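You operate a simulated robot arm through the tools that you are given. There is no shell and no other tool. Be economical: measure what you need, move in short steps, check, and stop when the job is done.

You are at the controls of a simulated two-armed robot. One attempt, no reset.

Task
On the laundry counter top, fold the hand towel in half and then in half again.

It is judged by the outcome, as a careful person would: the job done as asked, and still so three seconds after it is handed in. It fails if anything else is knocked over, pushed out of place, dropped, spilled or broken. Flat cloth is picked up by pressing the open fingertips on it (5 to 10 N) and closing them slowly along it; thin cloth reads only 2 to 8 mm in the jaws.

Robot
Two 7-joint arms with two-finger parallel grippers on one trunk, on a base that drives. Base frame: it is fixed to the floor where the robot stands at the start and does not move with it; the origin is under the middle of the robot, x ahead of it, y to its left, z up. Readings come in m, degrees, newtons and seconds.
The left shoulder is at the start at [0.05, 0.161, 1.173], the right one opposite. Places, roughly: laundry counter top [0.6, 0.2, 0.9]. Payload 3.43 kg a hand.
Tool frame (each hand has its own): the origin (TCP) lies between the finger pads and is the grasp point; the fingertips stand 0.03 m ahead of it; z points along the fingers, y is the line along which they close. Largest opening 0.094 m; finger width 0.028, thickness 0.01; the body of the gripper, 0.05 by 0.096 m, starts 0.055 m behind the TCP.
Orientation is told as [roll, pitch, yaw] about the base's x, y, z axes, in that order, counted from this pose: with the fingers straight down and closing along the base's y, the tool's x points along the base's -x, its y along +y and its z along -z.

Tools
- The arms move only by the tool servo_tool. It takes "left_moves", "right_moves" or both (then of equal length, played together; a hand with none holds still); each is a list of rows, each a list of 7 numbers: the shift along the tool's x, y, z in m, then the turn, a rotation vector about the tool's x, y, z in rad, then the gripper command, from -1 (shut) to 1 (fully open), values between in proportion. In form: [[tx, ty, tz, ax, ay, az, jaw], ...]. A call has 1 to 20 rows; each row is the pose to reach, as a shift and turn from the pose commanded when the call began, along the tool's axes at that moment. Rows are played at 5 a second. More than 0.05 m and 8.6 degrees between two rows, or a gripper value outside its range, and nothing of the call is played. Where a pose cannot be reached the arm comes as near as it can. A force on the tool above 40 N (or 10 N above the force at the start of the call, whichever is more), or a blocked arm, ends the call early, and 0.2 s more pass. The fingers move at their own pace (about 0.045 m/s each) and stop on an object; they squeeze with about 22 N. The grip force told is the motor's: it shows also when the fingers shut on nothing. Time passes only in rows, and 0.2 s behind the last, so rows that repeat a pose let the fingers close. It gives the time, the measured TCP pose, the force on the tool (base axes), the opening and the grip force at its end, in the units of the frame above (readings bear some noise), with the torque about the TCP (base axes, N m) and any sound that the robot's microphone picked up.
- Cameras (640 x 400 px; columns grow to the right, rows downward): "scene" is now at [0.1196, -0.0376, 1.2918]; the picture's right is [-0.44, -0.90, 0.00], its down [-0.56, 0.27, -0.78] and it looks along [0.70, -0.35, -0.62] (base axes); focal length 273 px, centre (320, 200). "left" rides on the left gripper at [0.076, -0.014, -0.102] in its tool frame; the picture's right is [0.18, 0.98, 0.00], its down [-0.75, 0.14, -0.64] and it looks along [-0.63, 0.12, 0.77] (tool axes); focal length 243 px, centre (320, 200). "right" rides on the right gripper at [0.076, 0.014, -0.103] in its tool frame; the picture's right is [-0.18, 0.98, 0.00], its down [-0.75, -0.14, -0.64] and it looks along [-0.63, -0.12, 0.77] (tool axes); focal length 243 px, centre (320, 200). There is no depth. A picture from a camera that has moved, and an enlarged one, comes with that camera's place and axes in the base frame and with its lens.
- grab_frame(camera): a new picture of that camera. The clock stands still meanwhile.
- raise_lower(by): slides the trunk up (or, below 0, down) by that many m; the arms and the scene camera ride with it, the base frame stays. It gives what a move gives, with no picture.
- drive_base(legs): drives the robot by 1 to 6 legs, each [ahead, left, turn to the left] in m, m and degrees, along the robot's own axes; the way and the turn of a leg run together, so that a leg with both is an arc; at most 1.5 m and 180 degrees a leg. The arms and the cameras ride along, it lands a little off, and it stops where it bumps. It gives what a move gives.
- pan_tilt(pan, tilt): turns the head with the scene camera to pan (to the left, within 80 degrees either way) and tilt (down, from -29 to 69), counted from straight ahead of the robot. It gives what a move gives.
- enlarge(camera, box): a new picture of the part [left, top, right, bottom] of that camera's present view, enlarged. The clock stands still meanwhile.
- hand_in(): hands the job in; it is judged then, once.

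Go step by step. Nothing tells you exact positions but the pictures and the camera data: compare them with the known pose of the tool, close in by small moves and look again before you grip or let go. The budget is 120 turns and 100 pictures, counting those below and the enlarged ones. Unless the task says otherwise, let go and move clear before handing in, and close with one line.

The tools are called after ">>>" as a command line: name --argument value ..., lists and objects as JSON in quotes. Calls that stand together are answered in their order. servo_tool: Moves the arms, as the interface text tells. Its arguments: {"type":"object","properties":{"left_moves":{"type":"array"},"right_moves":{"type":"array"}},"required":[]} The other tools are called the same way: raise_lower (by) slides the trunk up or down; drive_base (legs) drives the base; pan_tilt (pan, tilt) turns the head that bears the scene camera; grab_frame (camera) takes a picture; enlarge (camera, box) takes an enlarged picture of a part of a camera's view; hand_in () hands the job in.

At the start:

```text
t: 0.0
left_position: [0.4029, 0.0689, 1.0468]
left_tool_rot: [-0.1, 0.0, 0.0]
left_ft_force: [0.5, -0.4, 0.1]
left_torque: [0.01, -0.01, -0.03]
left_gripper_width: 0.0941
left_finger_force: 0.1
right_position: [0.3881, -0.2515, 1.0534]
right_tool_rot: [-0.1, 0.0, 0.1]
right_ft_force: [-0.7, 0.3, 0.0]
right_torque: [0.05, -0.04, 0.02]
right_gripper_width: 0.0941
right_finger_force: 0.1
trunk travel left (down, up): [-0.2, 0.067]
robot x, y, heading: [0.0015, 0.0008, 0.1]
head pan, tilt: [-26.1, 38.4]
```

scene: 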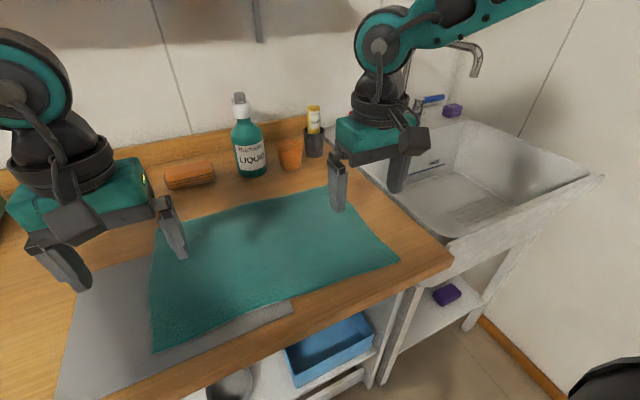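
right: 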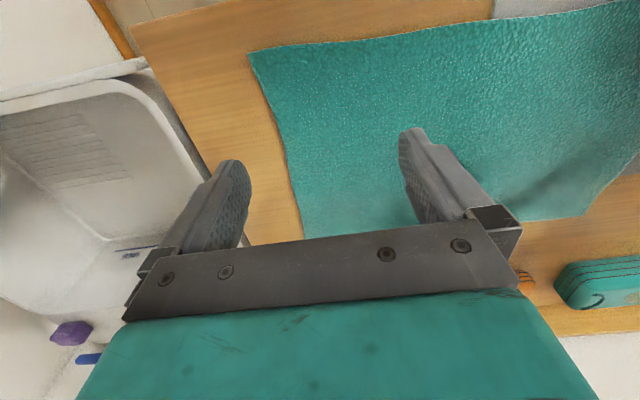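
left: 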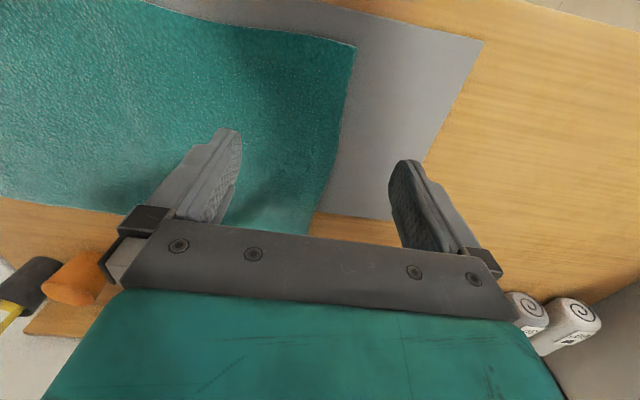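

I see the teal towel lying flat, roughly x 0.37–0.66, y −0.34–0.10, partly on a gray mat. I'll look at it more squarely before planning the two-handed fold (near edge over to far edge, then right end over to left).

>>> pan_tilt --pan -12 --tilt 50

>>> grab_frame --camera "scene"

```text
t: 0.8
left_position: [0.402, 0.07, 1.0449]
left_tool_rot: [0.0, 0.0, 0.0]
left_ft_force: [0.3, -0.6, -0.3]
left_torque: [-0.03, 0.0, 0.01]
left_gripper_width: 0.0938
left_finger_force: 0.0
right_position: [0.389, -0.2525, 1.0514]
right_tool_rot: [-0.1, 0.0, 0.0]
right_ft_force: [-1.4, 0.1, 0.4]
right_torque: [0.05, -0.02, 0.0]
right_gripper_width: 0.094
right_finger_force: 0.0
trunk travel left (down, up): [-0.2, 0.067]
robot x, y, heading: [0.0007, -0.0003, 0.4]
head pan, tilt: [-12.0, 50.0]
```

```text
96 pictures are left
camera scene: at [0.1177, -0.0158, 1.2753], right [-0.21, -0.98, 0.0], down [-0.75, 0.16, -0.64], along [0.63, -0.13, -0.77], focal length 273 px, centre (320, 200)
```

scene: 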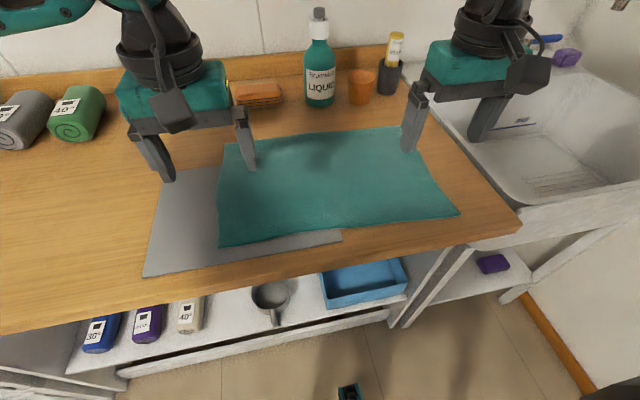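

The towel's corners come to about near-left (0.39, 0.11), near-right (0.37, −0.34), far-right (0.64, −0.35), far-left (0.68, 0.11). I'll centre the robot on it and move slightly ahead so both hands reach the far edge.

>>> drive_base --legs '[[0, -0.11, 0], [0.06, 0, 0]]'

>>> grab_frame --camera "scene"

```text
t: 2.5
left_position: [0.4641, -0.0393, 1.0452]
left_tool_rot: [0.0, 0.1, -0.1]
left_ft_force: [-0.2, -0.1, 0.2]
left_torque: [-0.01, 0.02, -0.02]
left_gripper_width: 0.0938
left_finger_force: 0.1
right_position: [0.4477, -0.3597, 1.0523]
right_tool_rot: [0.0, -0.1, -0.1]
right_ft_force: [-1.0, 0.1, 0.1]
right_torque: [0.02, 0.0, 0.03]
right_gripper_width: 0.094
right_finger_force: 0.0
trunk travel left (down, up): [-0.2, 0.067]
robot x, y, heading: [0.0559, -0.1067, -0.4]
head pan, tilt: [-12.0, 50.0]
```

```text
95 pictures are left
camera scene: at [0.1781, -0.1234, 1.2751], right [-0.21, -0.98, 0.0], down [-0.75, 0.16, -0.64], along [0.63, -0.13, -0.77], focal length 273 px, centre (320, 200)
```

scene: 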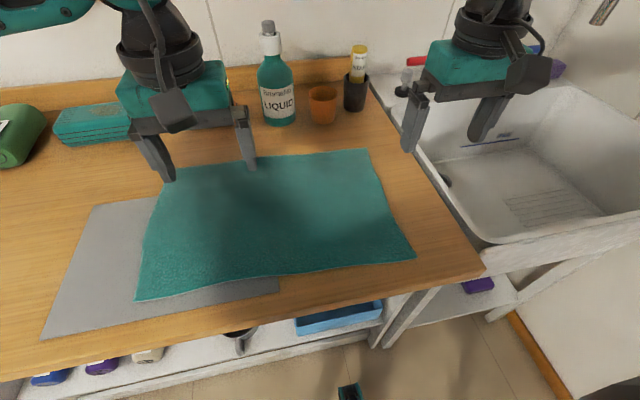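

Comparing the two views puts the surface at z ≈ 0.90 and the corners at NR (0.34, −0.30), NL (0.36, 0.10), FR (0.60, −0.31), FL (0.63, 0.11). I'll hover both hands over the near corners with partly closed jaws and look.

>>> servo_tool --left_moves '[[0.022, 0.027, 0.018, 0, 0, 0, 0.4], [0.043, 0.054, 0.037, 0, 0, 0, 0], [0.065, 0.081, 0.055, 0, 0, 0, -0.2], [0.086, 0.109, 0.07, 0, 0, 0, -0.2]]' --right_moves '[[0.024, 0.02, 0.018, 0, 0, 0, 0.4], [0.048, 0.041, 0.037, 0, 0, 0, 0], [0.072, 0.061, 0.055, 0, 0, 0, -0.2], [0.095, 0.082, 0.075, 0, 0, 0, -0.2]]'

>>> grab_frame --camera "scene"

>>> grab_frame --camera "left"

>>> grab_frame --camera "right"

```text
t: 3.5
left_position: [0.377, 0.0729, 0.9757]
left_tool_rot: [0.0, 0.0, -0.2]
left_ft_force: [0.6, 0.7, -0.2]
left_torque: [0.01, -0.01, 0.01]
left_gripper_width: 0.0378
left_finger_force: 0.0
right_position: [0.3528, -0.2771, 0.9766]
right_tool_rot: [0.1, 0.0, -0.1]
right_ft_force: [1.5, 1.0, -0.2]
right_torque: [0.05, 0.01, 0.02]
right_gripper_width: 0.0377
right_finger_force: 0.1
trunk travel left (down, up): [-0.2, 0.067]
robot x, y, heading: [0.0587, -0.1088, -0.3]
head pan, tilt: [-12.0, 50.0]
```

```text
94 pictures are left
camera scene: at [0.1772, -0.1231, 1.2753], right [-0.21, -0.98, 0.0], down [-0.75, 0.16, -0.64], along [0.63, -0.13, -0.77], focal length 273 px, centre (320, 200)
```

scene: 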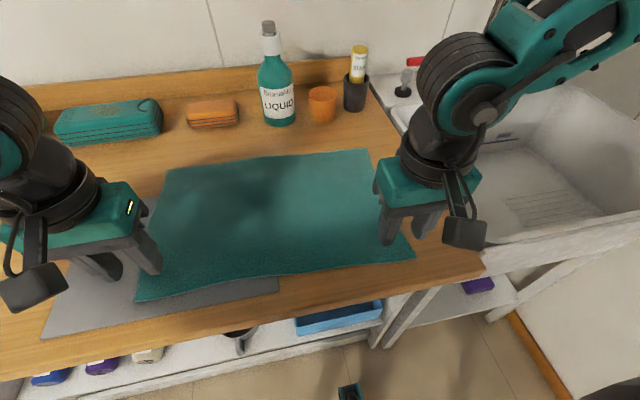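

```text
93 pictures are left
camera left: at [0.3006, 0.059, 1.0788], right [-0.18, 0.98, 0.0], down [0.75, 0.14, 0.64], along [0.63, 0.12, -0.77], focal length 243 px, centre (320, 200)
```

left: 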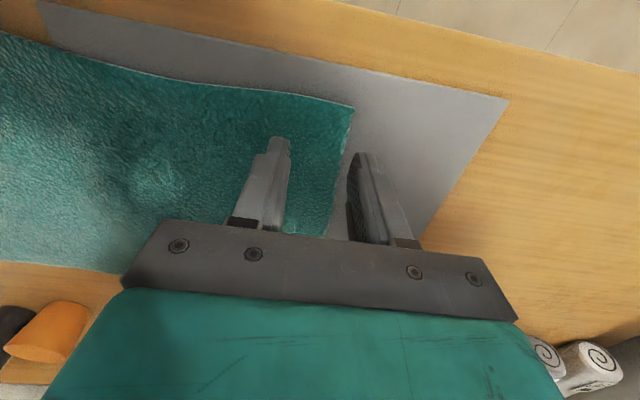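

```text
92 pictures are left
camera right: at [0.2769, -0.2626, 1.0812], right [0.19, 0.98, 0.0], down [0.75, -0.14, 0.64], along [0.63, -0.12, -0.77], focal length 243 px, centre (320, 200)
```

right: 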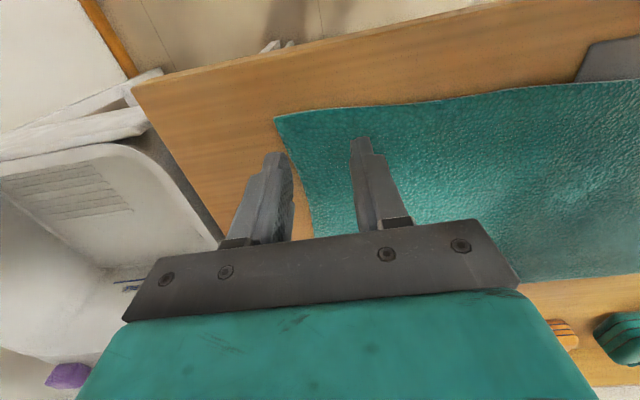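

The wrist views confirm the corners: NL ≈ (0.356, 0.094), NR ≈ (0.339, −0.309). I'll trim the positions and lower carefully toward contact.

>>> servo_tool --left_moves '[[0.01, -0.013, 0, 0, 0, 0, -0.2], [0.01, -0.013, 0.02, 0, 0, 0, -0.2], [0.01, -0.013, 0.034, 0, 0, 0, -0.2], [0.01, -0.013, 0.038, 0, 0, 0, -0.2], [0.01, -0.013, 0.04, 0, 0, 0, -0.2]]' --right_moves '[[0, 0.004, 0, 0, 0, 0, -0.2], [0, 0.004, 0.02, 0, 0, 0, -0.2], [0, 0.004, 0.034, 0, 0, 0, -0.2], [0, 0.004, 0.038, 0, 0, 0, -0.2], [0, 0.004, 0.04, 0, 0, 0, -0.2]]'

```text
t: 4.7
left_position: [0.3673, 0.0575, 0.9373]
left_tool_rot: [0.0, -0.2, -0.2]
left_ft_force: [-1.8, 5.3, 17.4]
left_torque: [0.17, 0.1, -0.03]
left_gripper_width: 0.0375
left_finger_force: 0.0
right_position: [0.3534, -0.2724, 0.9373]
right_tool_rot: [0.0, -0.1, -0.1]
right_ft_force: [0.6, 0.0, -0.7]
right_torque: [-0.01, 0.02, 0.01]
right_gripper_width: 0.0377
right_finger_force: 0.0
trunk travel left (down, up): [-0.2, 0.067]
robot x, y, heading: [0.0568, -0.1059, -0.1]
head pan, tilt: [-12.0, 50.0]
```

Left is already in contact (17 N, the mat adds height); right is not yet. I'll ease the left up and the right down.

>>> servo_tool --left_moves '[[0, 0, -0.001, 0, 0, 0, -0.2], [0, 0, -0.001, 0, 0, 0, -0.2]]' --right_moves '[[0, 0, 0.0015, 0, 0, 0, -0.2], [0, 0, 0.003, 0, 0, 0, -0.2]]'

```text
t: 5.3
left_position: [0.3684, 0.0567, 0.9375]
left_tool_rot: [0.0, -0.1, -0.1]
left_ft_force: [-0.2, 5.5, 14.9]
left_torque: [0.18, -0.01, -0.01]
left_gripper_width: 0.0374
left_finger_force: 0.2
right_position: [0.3521, -0.2732, 0.9334]
right_tool_rot: [0.0, -0.1, -0.1]
right_ft_force: [-1.9, 0.0, 2.8]
right_torque: [-0.01, 0.01, -0.03]
right_gripper_width: 0.0375
right_finger_force: 0.1
trunk travel left (down, up): [-0.2, 0.067]
robot x, y, heading: [0.0605, -0.1064, 0.0]
head pan, tilt: [-12.0, 50.0]
```

Left 15 N, right 3 N. I'll trim both toward about 8 N and close slowly.

>>> servo_tool --left_moves '[[0, 0, -0.0025, 0, 0, 0, -0.2], [0, 0, -0.0025, 0, 0, 0, -0.3], [0, 0, -0.0025, 0, 0, 0, -0.4], [0, 0, -0.0025, 0, 0, 0, -0.5], [0, 0, -0.0025, 0, 0, 0, -0.6], [0, 0, -0.0025, 0, 0, 0, -0.7], [0, 0, -0.0025, 0, 0, 0, -0.8], [0, 0, -0.0025, 0, 0, 0, -0.9], [0, 0, -0.0025, 0, 0, 0, -1], [0, 0, -0.0025, 0, 0, 0, -1], [0, 0, -0.0025, 0, 0, 0, -1]]' --right_moves '[[0, 0, 0.002, 0, 0, 0, -0.2], [0, 0, 0.002, 0, 0, 0, -0.3], [0, 0, 0.002, 0, 0, 0, -0.4], [0, 0, 0.002, 0, 0, 0, -0.5], [0, 0, 0.002, 0, 0, 0, -0.6], [0, 0, 0.002, 0, 0, 0, -0.7], [0, 0, 0.002, 0, 0, 0, -0.8], [0, 0, 0.002, 0, 0, 0, -0.9], [0, 0, 0.002, 0, 0, 0, -1], [0, 0, 0.002, 0, 0, 0, -1], [0, 0, 0.002, 0, 0, 0, -1]]'

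>>> grab_frame --camera "left"

>>> grab_frame --camera "right"

```text
t: 7.7
left_position: [0.3683, 0.0578, 0.9403]
left_tool_rot: [-0.1, -0.1, -0.1]
left_ft_force: [-0.2, 0.0, -0.1]
left_torque: [0.0, 0.0, -0.01]
left_gripper_width: 0.0
left_finger_force: 22.3
right_position: [0.3512, -0.2732, 0.9334]
right_tool_rot: [-0.1, 0.0, 0.0]
right_ft_force: [0.9, 0.7, 27.2]
right_torque: [0.01, -0.04, 0.05]
right_gripper_width: 0.0049
right_finger_force: 21.8
trunk travel left (down, up): [-0.2, 0.067]
robot x, y, heading: [0.0585, -0.1057, -0.0]
head pan, tilt: [-12.0, 50.0]
```

```text
91 pictures are left
camera left: at [0.2918, 0.0452, 1.0427], right [-0.18, 0.98, 0.0], down [0.75, 0.14, 0.64], along [0.63, 0.12, -0.77], focal length 243 px, centre (320, 200)
```

left: 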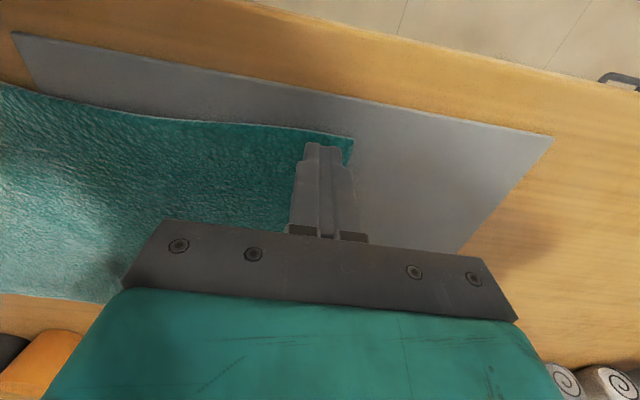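

```text
90 pictures are left
camera right: at [0.2757, -0.2584, 1.0362], right [0.19, 0.98, 0.0], down [0.75, -0.14, 0.64], along [0.63, -0.12, -0.77], focal length 243 px, centre (320, 200)
```

right: 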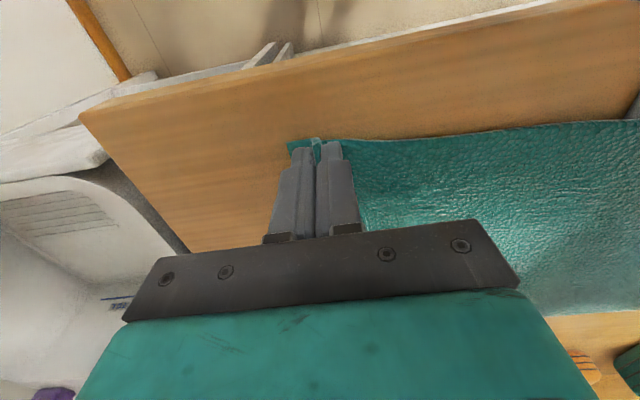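

The right hand has the cloth (4.9 mm); the left slipped off. I'll reopen the left and press again, a bit firmer.

>>> servo_tool --left_moves '[[0, 0, -0.005, 0, 0, 0, -0.6], [0, 0, -0.005, 0, 0, 0, -0.2], [0, 0, -0.005, 0, 0, 0, -0.2], [0, 0, 0.0, 0, 0, 0, -0.2], [0, 0, 0.002, 0, 0, 0, -0.2], [0, 0, 0.002, 0, 0, 0, -0.2]]' --right_moves '[[0, 0, -0.002, 0, 0, 0, -1], [0, 0, -0.004, 0, 0, 0, -1], [0, 0, -0.006, 0, 0, 0, -1], [0, 0, -0.006, 0, 0, 0, -1], [0, 0, -0.006, 0, 0, 0, -1], [0, 0, -0.006, 0, 0, 0, -1]]'

>>> grab_frame --camera "left"

```text
t: 9.1
left_position: [0.369, 0.0574, 0.9385]
left_tool_rot: [0.0, -0.1, -0.1]
left_ft_force: [1.0, -0.9, 3.5]
left_torque: [-0.05, -0.03, 0.02]
left_gripper_width: 0.0377
left_finger_force: 0.4
right_position: [0.3517, -0.2736, 0.9387]
right_tool_rot: [0.1, -0.1, -0.2]
right_ft_force: [-0.5, 0.1, 0.3]
right_torque: [0.02, 0.02, -0.01]
right_gripper_width: 0.0045
right_finger_force: 22.4
trunk travel left (down, up): [-0.2, 0.067]
robot x, y, heading: [0.061, -0.1065, -0.5]
head pan, tilt: [-12.0, 50.0]
```

```text
89 pictures are left
camera left: at [0.2923, 0.0447, 1.0405], right [-0.18, 0.98, 0.0], down [0.75, 0.14, 0.64], along [0.63, 0.12, -0.77], focal length 243 px, centre (320, 200)
```

left: 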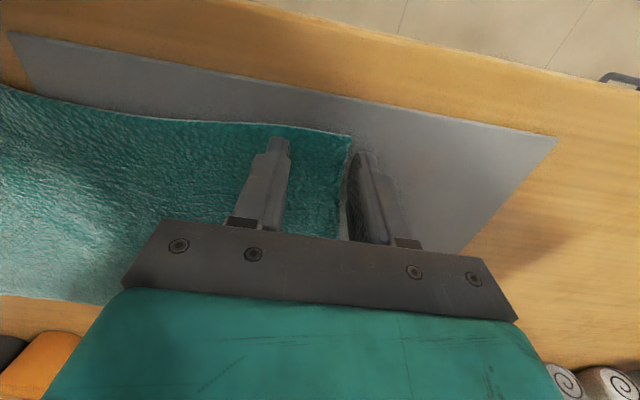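

The left corner has shifted inward to y ≈ 0.074, so the outer finger is off the cloth. I'll lift, shift inward ~2 cm, and press again.

>>> servo_tool --left_moves '[[0, 0, -0.01, 0, 0, 0, -0.2], [0.004, -0.02, -0.01, 0, 0, 0, -0.2], [0.004, -0.02, 0, 0, 0, 0, -0.2], [0.004, -0.02, 0.003, 0, 0, 0, -0.2], [0.004, -0.02, 0.004, 0, 0, 0, -0.2]]'

```text
t: 10.4
left_position: [0.363, 0.0369, 0.9366]
left_tool_rot: [-0.2, -0.7, -0.2]
left_ft_force: [-7.4, 1.6, 22.1]
left_torque: [0.11, 0.16, 0.07]
left_gripper_width: 0.0373
left_finger_force: 0.0
right_position: [0.3517, -0.2741, 0.9395]
right_tool_rot: [0.0, 0.0, 0.0]
right_ft_force: [0.1, 1.1, -0.3]
right_torque: [0.01, 0.0, -0.02]
right_gripper_width: 0.0045
right_finger_force: 21.9
trunk travel left (down, up): [-0.2, 0.067]
robot x, y, heading: [0.0583, -0.1072, 0.1]
head pan, tilt: [-12.0, 50.0]
stopped in row 5 (left hand): the force on the tool passed its limit (the readings are from after the stop); the commanded pose is now the measured one
```

The left is pressing at about 22 N, and its command was reset there. I'll check the settled force.

>>> servo_tool --left_moves '[[0, 0, 0, 0, 0, 0, -0.2], [0, 0, 0, 0, 0, 0, -0.2]]'

```text
t: 11.0
left_position: [0.3632, 0.0369, 0.9366]
left_tool_rot: [-0.2, -0.6, -0.2]
left_ft_force: [-7.5, 2.9, 32.0]
left_torque: [0.17, 0.15, -0.01]
left_gripper_width: 0.0375
left_finger_force: 0.0
right_position: [0.3498, -0.2733, 0.9389]
right_tool_rot: [0.1, -0.2, -0.1]
right_ft_force: [0.5, 0.1, 0.8]
right_torque: [0.0, 0.01, 0.01]
right_gripper_width: 0.0049
right_finger_force: 21.7
trunk travel left (down, up): [-0.2, 0.067]
robot x, y, heading: [0.0586, -0.1107, -0.1]
head pan, tilt: [-12.0, 50.0]
```

32 N is too much; ease off until it's around 8–12 N.

>>> servo_tool --left_moves '[[0, 0, -0.001, 0, 0, 0, -0.2], [0, 0, -0.001, 0, 0, 0, -0.2]]'

```text
t: 11.6
left_position: [0.363, 0.0376, 0.936]
left_tool_rot: [0.0, -0.5, -0.1]
left_ft_force: [-4.8, 0.6, 25.6]
left_torque: [0.09, 0.1, -0.06]
left_gripper_width: 0.0375
left_finger_force: 0.1
right_position: [0.3506, -0.2733, 0.9392]
right_tool_rot: [0.1, -0.1, -0.1]
right_ft_force: [-0.3, 0.5, -0.3]
right_torque: [0.05, 0.0, -0.03]
right_gripper_width: 0.0048
right_finger_force: 22.1
trunk travel left (down, up): [-0.2, 0.067]
robot x, y, heading: [0.0594, -0.105, 0.2]
head pan, tilt: [-12.0, 50.0]
```

>>> servo_tool --left_moves '[[0, 0, -0.001, 0, 0, 0, -0.2], [0, 0, -0.002, 0, 0, 0, -0.2], [0, 0, -0.002, 0, 0, 0, -0.3], [0, 0, -0.002, 0, 0, 0, -0.4], [0, 0, -0.002, 0, 0, 0, -0.5], [0, 0, -0.002, 0, 0, 0, -0.6], [0, 0, -0.002, 0, 0, 0, -0.7], [0, 0, -0.002, 0, 0, 0, -0.8], [0, 0, -0.002, 0, 0, 0, -0.9], [0, 0, -0.002, 0, 0, 0, -1], [0, 0, -0.002, 0, 0, 0, -1], [0, 0, -0.002, 0, 0, 0, -1]]'

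>>> grab_frame --camera "left"

```text
t: 14.2
left_position: [0.3636, 0.0363, 0.9377]
left_tool_rot: [-0.2, -0.5, -0.2]
left_ft_force: [-0.7, -6.7, 4.7]
left_torque: [-0.16, 0.0, -0.08]
left_gripper_width: 0.0043
left_finger_force: 22.1
right_position: [0.3521, -0.2736, 0.9381]
right_tool_rot: [0.1, 0.0, -0.1]
right_ft_force: [0.4, 4.4, 0.2]
right_torque: [0.16, 0.0, 0.05]
right_gripper_width: 0.0048
right_finger_force: 21.5
trunk travel left (down, up): [-0.2, 0.067]
robot x, y, heading: [0.0589, -0.1068, -0.1]
head pan, tilt: [-12.0, 50.0]
```

```text
88 pictures are left
camera left: at [0.2882, 0.0242, 1.0402], right [-0.18, 0.98, 0.0], down [0.75, 0.14, 0.65], along [0.64, 0.11, -0.76], focal length 243 px, centre (320, 200)
```

left: 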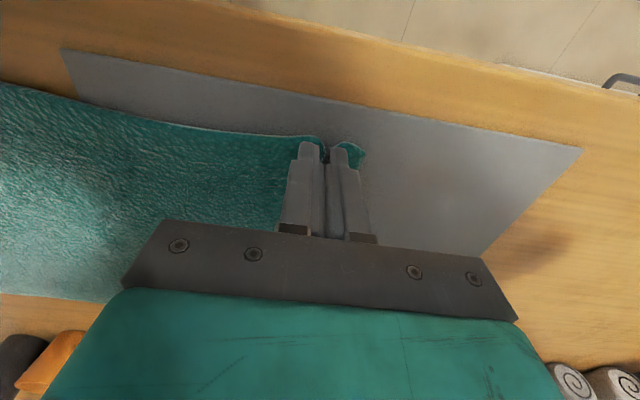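

Both hands hold the near corners, but folding this way would leave the hem tucked under the fingers. Folding far edge toward me, pitching the fingers forward as I go, would lay it flat, so I'll release here (spreading the jaws on the cloth), lift, and test whether that pitched pose can be reached near the front edge.

>>> servo_tool --left_moves '[[0, 0, 0, 0, 0, 0, -0.6], [0, 0, 0, 0, 0, 0, -0.2], [0, 0, -0.03, 0, 0, 0, -0.2], [0, 0, -0.06, 0, -0.14, 0, -0.2], [0, 0, -0.06, 0, -0.28, 0, -0.2], [0, 0, -0.06, 0, -0.42, 0, -0.2], [0, 0, -0.06, 0, -0.56, 0, -0.2], [0, 0, -0.06, 0, -0.7, 0, -0.2], [0, 0, -0.06, 0, -0.84, 0, -0.2], [0, 0, -0.06, 0, -0.98, 0, -0.2], [0, 0, -0.06, 0, -1.1, 0, -0.2]]' --right_moves '[[0, 0, 0.002, 0, 0, 0, -0.6], [0, 0, 0.002, 0, 0, 0, -0.2], [0, 0, -0.03, 0, 0, 0, -0.2], [0, 0, -0.06, 0, -0.14, 0, -0.2], [0, 0, -0.06, 0, -0.28, 0, -0.2], [0, 0, -0.06, 0, -0.42, 0, -0.2], [0, 0, -0.06, 0, -0.56, 0, -0.2], [0, 0, -0.06, 0, -0.7, 0, -0.2], [0, 0, -0.06, 0, -0.84, 0, -0.2], [0, 0, -0.06, 0, -0.98, 0, -0.2], [0, 0, -0.06, 0, -1.1, 0, -0.2]]'

>>> grab_frame --camera "scene"

```text
t: 16.6
left_position: [0.4153, -0.0017, 0.9559]
left_tool_rot: [-0.3, -63.7, 0.1]
left_ft_force: [0.8, 0.2, -0.9]
left_torque: [-0.01, 0.0, -0.01]
left_gripper_width: 0.0376
left_finger_force: 0.1
left hand out of reach, approached as far as the arm can: row 5, 6, 7, 8, 9, 10, 11
right_position: [0.4684, -0.2661, 0.9889]
right_tool_rot: [0.0, -60.6, -0.7]
right_ft_force: [-0.4, -0.6, 0.3]
right_torque: [-0.01, 0.03, -0.03]
right_gripper_width: 0.0377
right_finger_force: 0.0
right hand out of reach, approached as far as the arm can: row 5, 6, 7, 8, 9, 10, 11
trunk travel left (down, up): [-0.2, 0.067]
robot x, y, heading: [0.0604, -0.1097, -0.2]
head pan, tilt: [-12.0, 50.0]
```

```text
87 pictures are left
camera scene: at [0.1769, -0.1235, 1.2753], right [-0.21, -0.98, 0.0], down [-0.75, 0.16, -0.64], along [0.63, -0.13, -0.77], focal length 273 px, centre (320, 200)
```

scene: 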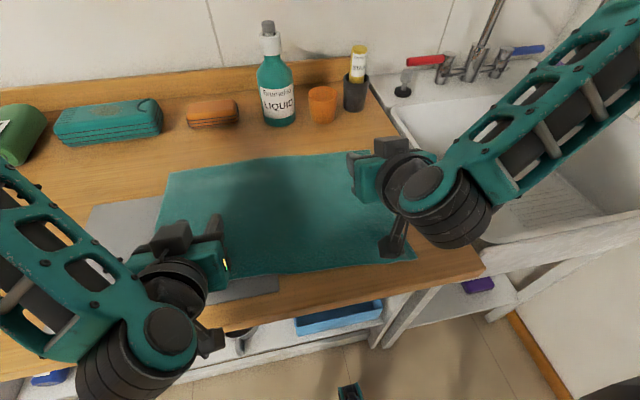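

Strong pitching isn't reachable or very useful this close in. I'll go back to a near-to-far fold with upright hands, gripping only a thin strip of the edge; first return the hands upright and look at the corners again.

>>> servo_tool --left_moves '[[0, 0.005, -0.03, 0, 0.14, 0, -0.45], [0, 0.01, -0.05, 0, 0.28, 0, -0.45], [0, 0.015, -0.06, 0, 0.42, 0, -0.45], [0, 0.02, -0.06, 0, 0.56, 0, -0.45], [0.002, 0.025, -0.06, 0, 0.7, 0, -0.45], [0.004, 0.03, -0.062, 0, 0.84, 0, -0.45], [0.006, 0.036, -0.062, 0, 0.98, 0, -0.45], [0.0087, 0.042, -0.0627, 0, 1.112, 0, -0.45], [0.0087, 0.042, -0.0627, 0, 1.112, 0, -0.45]]' --right_moves '[[0, 0, -0.03, 0, 0.14, 0, -0.45], [0, 0, -0.05, 0, 0.28, 0, -0.45], [0.01, 0, -0.065, 0, 0.42, 0, -0.45], [0.02, 0, -0.075, 0, 0.56, 0, -0.45], [0.035, -0.003, -0.085, 0, 0.7, 0, -0.45], [0.05, -0.006, -0.092, 0, 0.84, 0, -0.45], [0.06, -0.009, -0.1, 0, 0.98, 0, -0.45], [0.068, -0.011, -0.103, 0, 1.058, 0, -0.45], [0.068, -0.011, -0.103, 0, 1.058, 0, -0.45]]'

>>> grab_frame --camera "left"

>>> grab_frame --camera "right"

>>> grab_frame --camera "scene"

```text
t: 18.6
left_position: [0.3531, 0.039, 0.9718]
left_tool_rot: [-0.2, 0.3, -0.1]
left_ft_force: [-0.4, 0.2, 1.4]
left_torque: [0.01, 0.01, 0.0]
left_gripper_width: 0.0257
left_finger_force: 0.0
left hand out of reach, approached as far as the arm can: row 1, 2, 3, 4, 5, 6
right_position: [0.3456, -0.2785, 0.9796]
right_tool_rot: [0.1, -2.2, -0.2]
right_ft_force: [-0.4, -1.0, 0.0]
right_torque: [0.01, -0.01, 0.01]
right_gripper_width: 0.0259
right_finger_force: 0.1
right hand out of reach, approached as far as the arm can: row 1, 2, 3, 4, 5, 6
trunk travel left (down, up): [-0.2, 0.067]
robot x, y, heading: [0.059, -0.1073, -0.0]
head pan, tilt: [-12.0, 50.0]
```

```text
86 pictures are left
camera left: at [0.2777, 0.0261, 1.0748], right [-0.18, 0.98, 0.0], down [0.76, 0.14, 0.64], along [0.63, 0.11, -0.77], focal length 243 px, centre (320, 200)
```

left: 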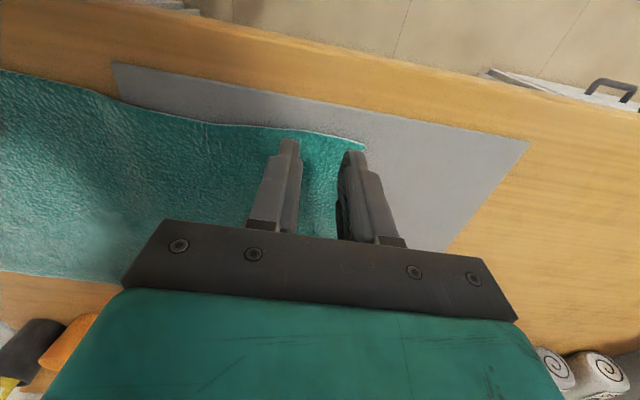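

```text
85 pictures are left
camera right: at [0.2662, -0.2645, 1.0798], right [0.19, 0.98, 0.01], down [0.73, -0.14, 0.67], along [0.66, -0.12, -0.74], focal length 243 px, centre (320, 200)
```

right: 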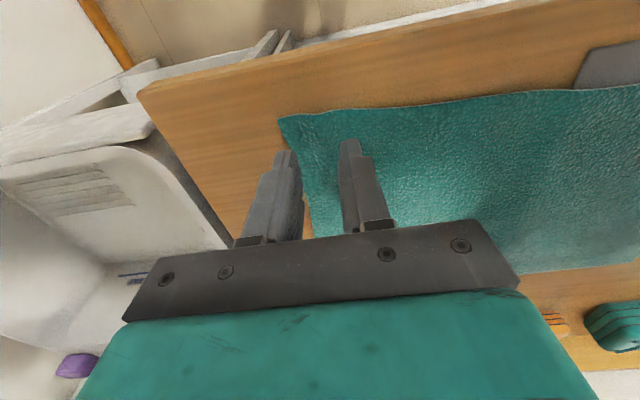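

```text
84 pictures are left
camera scene: at [0.1771, -0.1234, 1.2753], right [-0.21, -0.98, 0.0], down [-0.75, 0.16, -0.64], along [0.63, -0.13, -0.77], focal length 273 px, centre (320, 200)
```

scene: 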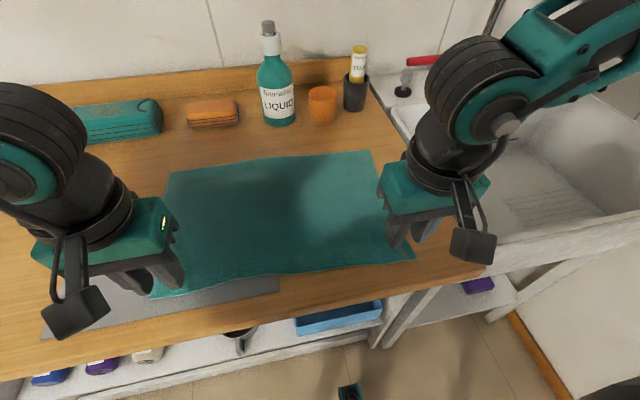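

Corners now: NL ≈ (0.356, 0.072), NR ≈ (0.335, −0.309). I'll place both hands with ~14 mm overlap of the edge and lower to light contact.

>>> servo_tool --left_moves '[[-0.002, 0.005, 0.015, 0, 0, 0, -0.45], [-0.002, 0.005, 0.03, 0, 0, 0, -0.45], [-0.002, 0.005, 0.0335, 0, 0, 0, -0.45], [-0.002, 0.005, 0.0345, 0, 0, 0, -0.45]]' --right_moves '[[0.007, -0.002, 0.02, 0, 0.038, 0, -0.45], [0.007, -0.002, 0.04, 0, 0.038, 0, -0.45], [0.007, -0.002, 0.045, 0, 0.038, 0, -0.45], [0.007, -0.002, 0.0465, 0, 0.038, 0, -0.45]]'

```text
t: 19.6
left_position: [0.356, 0.0437, 0.9379]
left_tool_rot: [0.0, 0.1, -0.2]
left_ft_force: [0.6, 2.0, 3.1]
left_torque: [0.05, -0.05, -0.01]
left_gripper_width: 0.0259
left_finger_force: 0.0
right_position: [0.3398, -0.2802, 0.9325]
right_tool_rot: [0.0, -0.5, -0.1]
right_ft_force: [-0.2, -6.7, 23.0]
right_torque: [-0.18, -0.19, -0.03]
right_gripper_width: 0.0254
right_finger_force: 0.0
trunk travel left (down, up): [-0.2, 0.067]
robot x, y, heading: [0.0591, -0.1109, -0.2]
head pan, tilt: [-12.0, 50.0]
```

>>> servo_tool --left_moves '[[0, 0, 0.0015, 0, 0, 0, -0.45], [0, 0, 0.0015, 0, 0, 0, -0.45], [0, 0, 0.0015, 0, 0, 0, -0.55], [0, 0, 0.0015, 0, 0, 0, -0.65], [0, 0, 0.0015, 0, 0, 0, -0.75], [0, 0, 0.0015, 0, 0, 0, -0.85], [0, 0, 0.0015, 0, 0, 0, -1], [0, 0, 0.0015, 0, 0, 0, -1], [0, 0, 0.0015, 0, 0, 0, -1]]' --right_moves '[[0, 0, -0.0015, 0, 0, 0, -0.45], [0, 0, -0.0015, 0, 0, 0, -0.45], [0, 0, -0.0015, 0, 0, 0, -0.55], [0, 0, -0.0015, 0, 0, 0, -0.65], [0, 0, -0.0015, 0, 0, 0, -0.75], [0, 0, -0.0015, 0, 0, 0, -0.85], [0, 0, -0.0015, 0, 0, 0, -1], [0, 0, -0.0015, 0, 0, 0, -1], [0, 0, -0.0015, 0, 0, 0, -1]]'

>>> grab_frame --camera "left"

>>> grab_frame --camera "right"

```text
t: 21.6
left_position: [0.3551, 0.0429, 0.937]
left_tool_rot: [-0.3, 0.0, -0.2]
left_ft_force: [1.3, 1.6, 30.0]
left_torque: [0.03, -0.36, 0.01]
left_gripper_width: 0.0
left_finger_force: 22.0
right_position: [0.3394, -0.2793, 0.9337]
right_tool_rot: [0.2, -0.4, 0.0]
right_ft_force: [0.1, -1.5, 10.6]
right_torque: [-0.02, -0.07, 0.01]
right_gripper_width: 0.0
right_finger_force: 21.7
trunk travel left (down, up): [-0.2, 0.067]
robot x, y, heading: [0.0589, -0.1064, 0.0]
head pan, tilt: [-12.0, 50.0]
```

```text
83 pictures are left
camera left: at [0.2794, 0.0301, 1.0394], right [-0.18, 0.98, 0.0], down [0.75, 0.14, 0.64], along [0.63, 0.11, -0.77], focal length 243 px, centre (320, 200)
```

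left: 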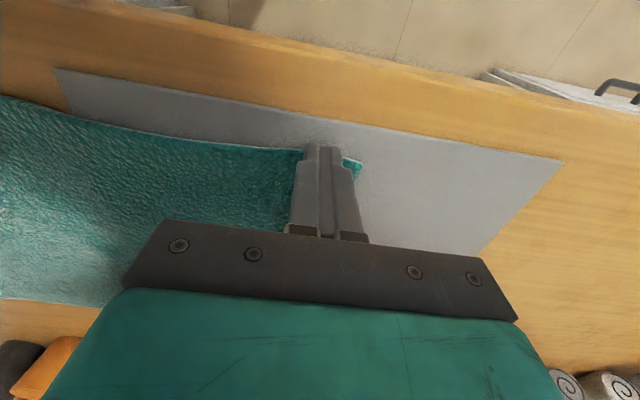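

```text
82 pictures are left
camera right: at [0.2624, -0.2656, 1.0364], right [0.19, 0.98, 0.0], down [0.75, -0.14, 0.65], along [0.64, -0.12, -0.76], focal length 243 px, centre (320, 200)
```

right: 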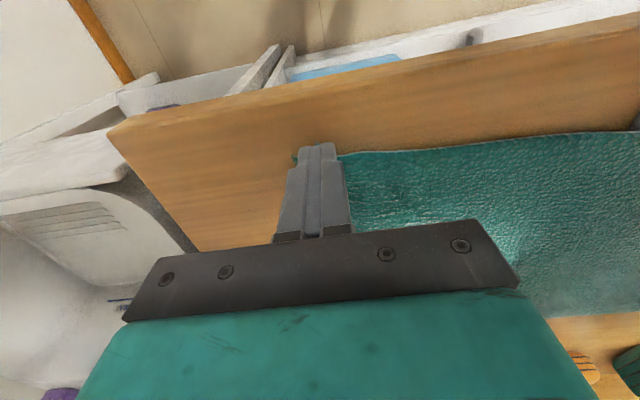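

Both slipped out with the narrow opening. I'll reopen to ~38 mm with a little more overlap and press again.

>>> servo_tool --left_moves '[[0, 0, -0.012, 0, 0, 0, -0.6], [-0.007, -0.008, -0.012, 0, 0, 0, -0.2], [-0.007, -0.008, -0.012, 0, 0, 0, -0.15], [-0.007, -0.008, -0.003, 0, 0, 0, -0.15], [-0.007, -0.008, 0, 0, 0, 0, -0.15], [-0.007, -0.008, 0, 0, 0, 0, -0.15]]' --right_moves '[[0, 0, -0.012, 0, 0, 0, -0.6], [-0.006, 0.018, -0.012, 0, 0, 0, -0.2], [-0.006, 0.018, -0.012, 0, 0, 0, -0.15], [-0.006, 0.018, -0.003, 0, 0, 0, -0.15], [-0.006, 0.018, 0, 0, 0, 0, -0.15], [-0.006, 0.018, 0, 0, 0, 0, -0.15]]'

```text
t: 23.0
left_position: [0.3619, 0.0362, 0.9372]
left_tool_rot: [0.0, 0.0, 0.0]
left_ft_force: [-2.3, 9.0, 35.9]
left_torque: [0.34, -0.09, 0.08]
left_gripper_width: 0.0399
left_finger_force: 0.1
right_position: [0.3456, -0.2616, 0.9348]
right_tool_rot: [0.0, -0.5, -0.1]
right_ft_force: [1.4, -1.4, 4.4]
right_torque: [-0.04, -0.06, -0.02]
right_gripper_width: 0.0401
right_finger_force: 0.1
trunk travel left (down, up): [-0.2, 0.067]
robot x, y, heading: [0.0592, -0.1082, -0.0]
head pan, tilt: [-12.0, 50.0]
```

>>> servo_tool --left_moves '[[0, 0, -0.0025, 0, 0, 0, -0.15], [0, 0, -0.0025, 0, 0, 0, -0.15]]' --right_moves '[[0, 0, 0.001, 0, 0, 0, -0.15], [0, 0, 0.001, 0, 0, 0, -0.15]]'

```text
t: 23.6
left_position: [0.3618, 0.0364, 0.9367]
left_tool_rot: [-0.1, 0.2, 0.0]
left_ft_force: [4.0, 8.2, 16.2]
left_torque: [0.28, -0.18, 0.05]
left_gripper_width: 0.0402
left_finger_force: 0.0
right_position: [0.3471, -0.2614, 0.9323]
right_tool_rot: [0.0, -0.3, -0.2]
right_ft_force: [-2.6, -4.5, 22.3]
right_torque: [-0.19, 0.04, -0.02]
right_gripper_width: 0.0399
right_finger_force: 0.1
trunk travel left (down, up): [-0.2, 0.067]
robot x, y, heading: [0.0596, -0.1055, 0.1]
head pan, tilt: [-12.0, 50.0]
```

>>> servo_tool --left_moves '[[0, 0, -0.0005, 0, 0, 0, -0.15], [0, 0, -0.0005, 0, 0, 0, -0.25], [0, 0, -0.0005, 0, 0, 0, -0.35], [0, 0, -0.0005, 0, 0, 0, -0.45], [0, 0, -0.0005, 0, 0, 0, -0.55], [0, 0, -0.0005, 0, 0, 0, -0.65], [0, 0, -0.0005, 0, 0, 0, -0.75], [0, 0, -0.0005, 0, 0, 0, -0.85], [0, 0, -0.001, 0, 0, 0, -1], [0, 0, -0.001, 0, 0, 0, -1], [0, 0, -0.001, 0, 0, 0, -1]]' --right_moves '[[0, 0, -0.001, 0, 0, 0, -0.15], [0, 0, -0.001, 0, 0, 0, -0.25], [0, 0, -0.001, 0, 0, 0, -0.35], [0, 0, -0.001, 0, 0, 0, -0.45], [0, 0, -0.001, 0, 0, 0, -0.55], [0, 0, -0.001, 0, 0, 0, -0.65], [0, 0, -0.001, 0, 0, 0, -0.75], [0, 0, -0.001, 0, 0, 0, -0.85], [0, 0, -0.001, 0, 0, 0, -1], [0, 0, -0.001, 0, 0, 0, -1], [0, 0, -0.001, 0, 0, 0, -1]]'

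>>> grab_frame --camera "left"

>>> grab_frame --camera "right"

```text
t: 26.0
left_position: [0.3621, 0.0348, 0.9384]
left_tool_rot: [-0.1, 0.3, -0.1]
left_ft_force: [-2.4, -5.9, 3.4]
left_torque: [-0.19, 0.1, -0.09]
left_gripper_width: 0.0078
left_finger_force: 22.0
right_position: [0.3454, -0.2612, 0.9329]
right_tool_rot: [0.1, -0.2, -0.1]
right_ft_force: [-1.3, 5.6, 14.5]
right_torque: [0.18, -0.04, 0.11]
right_gripper_width: 0.0052
right_finger_force: 22.5
trunk travel left (down, up): [-0.2, 0.067]
robot x, y, heading: [0.0577, -0.1091, 0.0]
head pan, tilt: [-12.0, 50.0]
```

```text
81 pictures are left
camera left: at [0.2865, 0.0227, 1.041], right [-0.18, 0.98, 0.0], down [0.76, 0.14, 0.64], along [0.63, 0.11, -0.77], focal length 243 px, centre (320, 200)
```

left: 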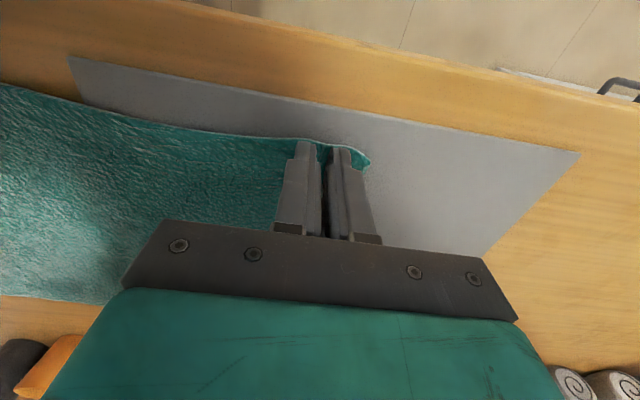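

```text
80 pictures are left
camera right: at [0.2691, -0.2469, 1.0361], right [0.19, 0.98, 0.0], down [0.75, -0.14, 0.65], along [0.64, -0.12, -0.76], focal length 243 px, centre (320, 200)
```

right: 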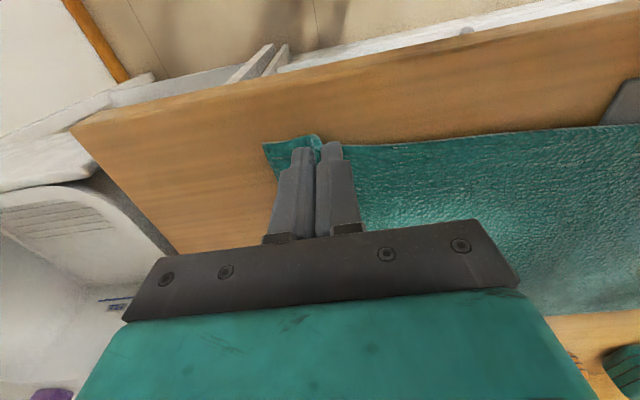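

Both hands hold the cloth (7.8 and 5.2 mm). I'll lift along the first half of an arc and check.

>>> servo_tool --left_moves '[[-0.004, 0, -0.027, 0, 0, 0, -1], [-0.017, 0, -0.052, 0, 0.03, 0, -1], [-0.037, 0, -0.074, 0, 0.07, 0, -1], [-0.064, 0.002, -0.091, 0, 0.1, 0, -1], [-0.094, 0.003, -0.101, 0, 0.15, 0, -1], [-0.127, 0.004, -0.105, 0, 0.2, 0, -1]]' --right_moves '[[-0.004, 0, -0.027, 0, 0, 0, -1], [-0.017, 0, -0.052, 0, 0.03, 0, -1], [-0.037, 0, -0.074, 0, 0.07, 0, -1], [-0.062, 0.002, -0.091, 0, 0.1, 0, -1], [-0.09, 0.003, -0.101, 0, 0.15, 0, -1], [-0.121, 0.004, -0.105, 0, 0.2, 0, -1]]'

>>> grab_frame --camera "scene"

```text
t: 27.4
left_position: [0.4886, 0.0403, 1.0429]
left_tool_rot: [-0.3, 11.7, -0.1]
left_ft_force: [-0.8, -7.1, 0.1]
left_torque: [-0.25, 0.05, -0.05]
left_gripper_width: 0.0042
left_finger_force: 22.2
right_position: [0.4676, -0.256, 1.0389]
right_tool_rot: [0.2, 11.2, 0.0]
right_ft_force: [-0.1, 6.8, -0.3]
right_torque: [0.26, 0.01, 0.1]
right_gripper_width: 0.0051
right_finger_force: 21.3
trunk travel left (down, up): [-0.2, 0.067]
robot x, y, heading: [0.0583, -0.1045, -0.0]
head pan, tilt: [-12.0, 50.0]
```

```text
79 pictures are left
camera scene: at [0.1782, -0.1236, 1.2751], right [-0.21, -0.98, 0.0], down [-0.75, 0.16, -0.64], along [0.63, -0.13, -0.77], focal length 273 px, centre (320, 200)
```

scene: 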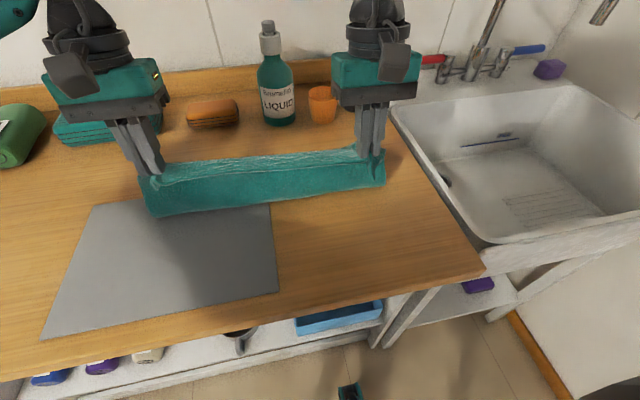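

The cloth hangs evenly between the hands, fold line near x ≈ 0.49. I'll complete the second half of the arc to just above the far edge.

>>> servo_tool --left_moves '[[-0.0329, -0.002, -0.0037, 0, 0.02, 0, -1], [-0.0641, -0.002, -0.0008, 0, 0.04, 0, -1], [-0.0938, -0.002, 0.0094, 0, 0.06, 0, -1], [-0.1174, -0.002, 0.025, 0, 0.08, 0, -1], [-0.1345, -0.002, 0.044, 0, 0.1, 0, -1], [-0.1458, -0.002, 0.0642, 0, 0.1, 0, -1]]' --right_moves '[[-0.031, 0.002, -0.0033, 0, 0.02, 0, -1], [-0.0602, 0.002, 0, 0, 0.04, 0, -1], [-0.0889, 0.002, 0.0104, 0, 0.06, 0, -1], [-0.1115, 0.002, 0.0262, 0, 0.08, 0, -1], [-0.1277, 0.002, 0.0454, 0, 0.1, 0, -1], [-0.1372, 0.002, 0.0618, 0, 0.1, 0, -1]]'

>>> grab_frame --camera "scene"

>>> grab_frame --camera "left"

>>> grab_frame --camera "right"

```text
t: 28.8
left_position: [0.6214, 0.0374, 0.9497]
left_tool_rot: [0.0, 17.4, -0.1]
left_ft_force: [0.1, -0.5, 0.2]
left_torque: [0.01, 0.05, 0.0]
left_gripper_width: 0.0
left_finger_force: 22.1
right_position: [0.5174, -0.3155, 0.9856]
right_tool_rot: [0.0, 17.0, 0.0]
right_ft_force: [1.2, -0.1, 0.0]
right_torque: [0.04, 0.04, -0.02]
right_gripper_width: 0.0049
right_finger_force: 21.9
right hand out of reach, approached as far as the arm can: row 1, 2, 3, 4, 5, 6
trunk travel left (down, up): [-0.2, 0.067]
robot x, y, heading: [0.062, -0.1049, -0.2]
head pan, tilt: [-12.0, 50.0]
```

```text
78 pictures are left
camera scene: at [0.1775, -0.1235, 1.2752], right [-0.21, -0.98, 0.0], down [-0.75, 0.16, -0.64], along [0.63, -0.13, -0.77], focal length 273 px, centre (320, 200)
```

scene: 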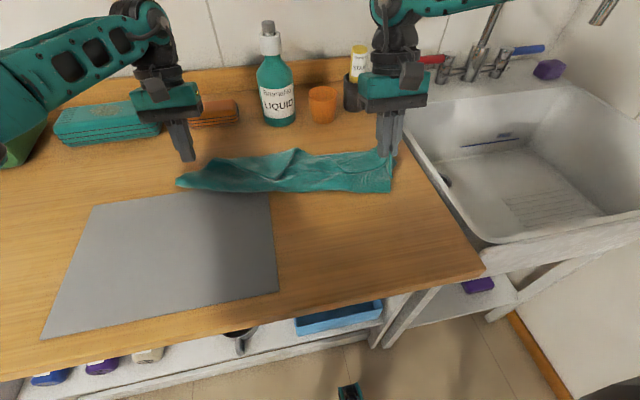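

```text
77 pictures are left
camera left: at [0.5797, 0.0244, 1.0707], right [-0.17, 0.98, 0.05], down [0.91, 0.14, 0.39], along [0.37, 0.12, -0.92], focal length 243 px, centre (320, 200)
```

left: 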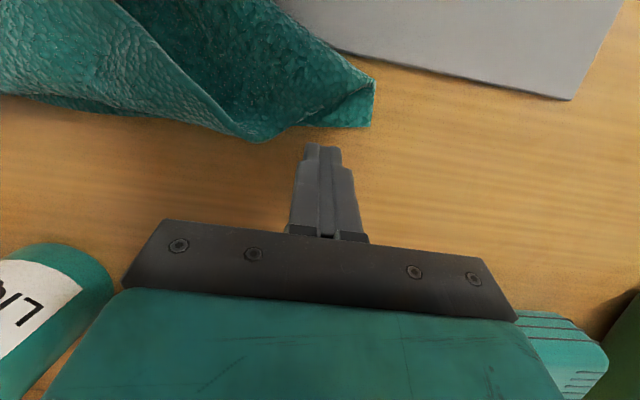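

```text
76 pictures are left
camera right: at [0.4747, -0.3007, 1.1073], right [0.18, 0.98, -0.05], down [0.91, -0.14, 0.39], along [0.38, -0.12, -0.92], focal length 243 px, centre (320, 200)
```

right: 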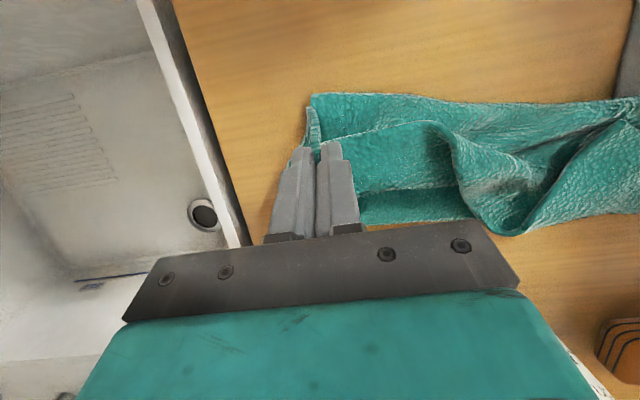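

The left grip slipped off and the right hand hit a reach limit and drifted sideways, though it still holds its corner. I'll take a closer look.

>>> enlarge --camera "scene" --box '[150, 110, 430, 285]'

```text
2.29 times, centred on (290, 198) of scene
camera zoom: at [0.1775, -0.1235, 1.2752], right [-0.21, -0.98, 0.0], down [-0.75, 0.16, -0.64], along [0.63, -0.13, -0.77], focal length 625 px, centre (389, 206)
```

zoom: 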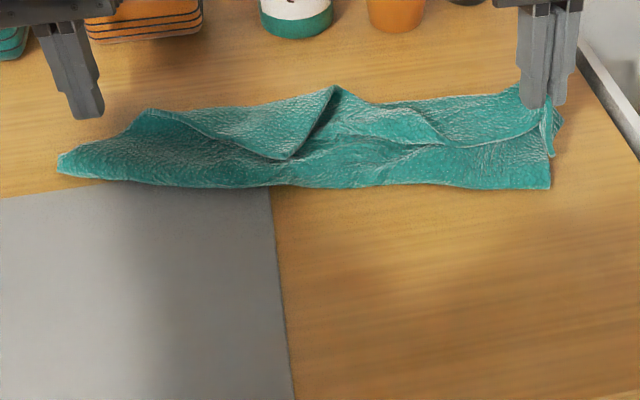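

The fold collapsed on the left. I'll carry the right corner back to its near position to unfold the cloth, hands upright again (the backward tilt caused the limit), and raise the left clear.

>>> servo_tool --right_moves '[[0.033, 0.005, -0.022, 0, -0.05, 0, -1], [0.065, 0.01, -0.043, 0, -0.1, 0, -1], [0.088, 0.02, -0.03, 0, -0.15, 0, -1], [0.11, 0.03, -0.0186, 0, -0.2, 0, -1], [0.126, 0.033, 0.012, 0, -0.25, 0, -1], [0.137, 0.035, 0.044, 0, -0.297, 0, -1], [0.143, 0.035, 0.068, 0, -0.297, 0, -1], [0.144, 0.035, 0.08, 0, -0.297, 0, -1]]' --left_moves '[[0, 0.01, -0.03, 0, -0.05, 0, -1], [0, 0.03, -0.06, 0, -0.1, 0, -1], [0, 0.05, -0.09, 0, -0.15, 0, -1], [0.02, 0.07, -0.1, 0, -0.2, 0, -1], [0.04, 0.09, -0.1, 0, -0.25, 0, -1], [0.06, 0.1, -0.1, 0, -0.303, 0, -1], [0.06, 0.1, -0.1, 0, -0.303, 0, -1], [0.06, 0.1, -0.1, 0, -0.303, 0, -1]]'

>>> grab_frame --camera "scene"

```text
t: 30.6
left_position: [0.5933, 0.1382, 1.0639]
left_tool_rot: [-0.1, 0.0, -0.1]
left_ft_force: [-0.2, -0.6, -0.6]
left_torque: [-0.01, 0.01, 0.01]
left_gripper_width: 0.0001
left_finger_force: 21.7
right_position: [0.3533, -0.2777, 0.9502]
right_tool_rot: [0.1, -0.1, -0.1]
right_ft_force: [-1.1, 0.6, -0.1]
right_torque: [0.06, 0.0, -0.04]
right_gripper_width: 0.005
right_finger_force: 22.0
trunk travel left (down, up): [-0.2, 0.067]
robot x, y, heading: [0.0589, -0.109, -0.1]
head pan, tilt: [-12.0, 50.0]
```

```text
74 pictures are left
camera scene: at [0.1772, -0.1233, 1.2753], right [-0.21, -0.98, 0.0], down [-0.75, 0.16, -0.64], along [0.63, -0.13, -0.77], focal length 273 px, centre (320, 200)
```

scene: 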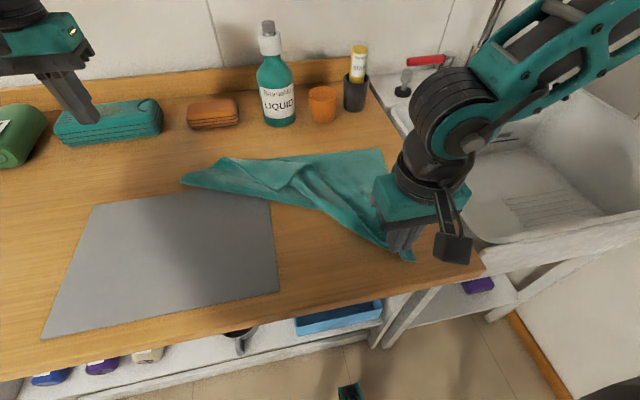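

>>> enlarge --camera "scene" --box '[165, 130, 415, 286]'

>>> grab_frame --camera "left"

```text
2.56 times, centred on (290, 208) of scene
camera zoom: at [0.1772, -0.1233, 1.2753], right [-0.21, -0.98, 0.0], down [-0.75, 0.16, -0.64], along [0.63, -0.13, -0.77], focal length 700 px, centre (397, 180)
```

zoom: 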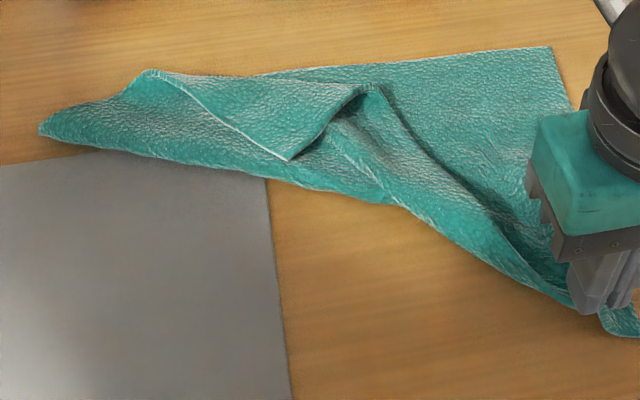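

```text
72 pictures are left
camera left: at [0.5175, 0.1249, 1.1669], right [-0.18, 0.98, 0.0], down [0.75, 0.14, 0.64], along [0.63, 0.12, -0.77], focal length 243 px, centre (320, 200)
```

left: 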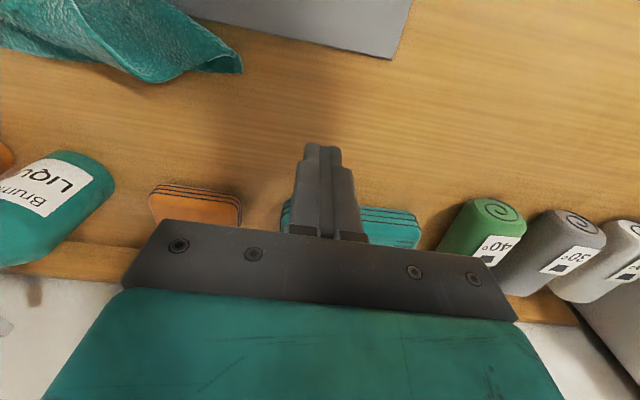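

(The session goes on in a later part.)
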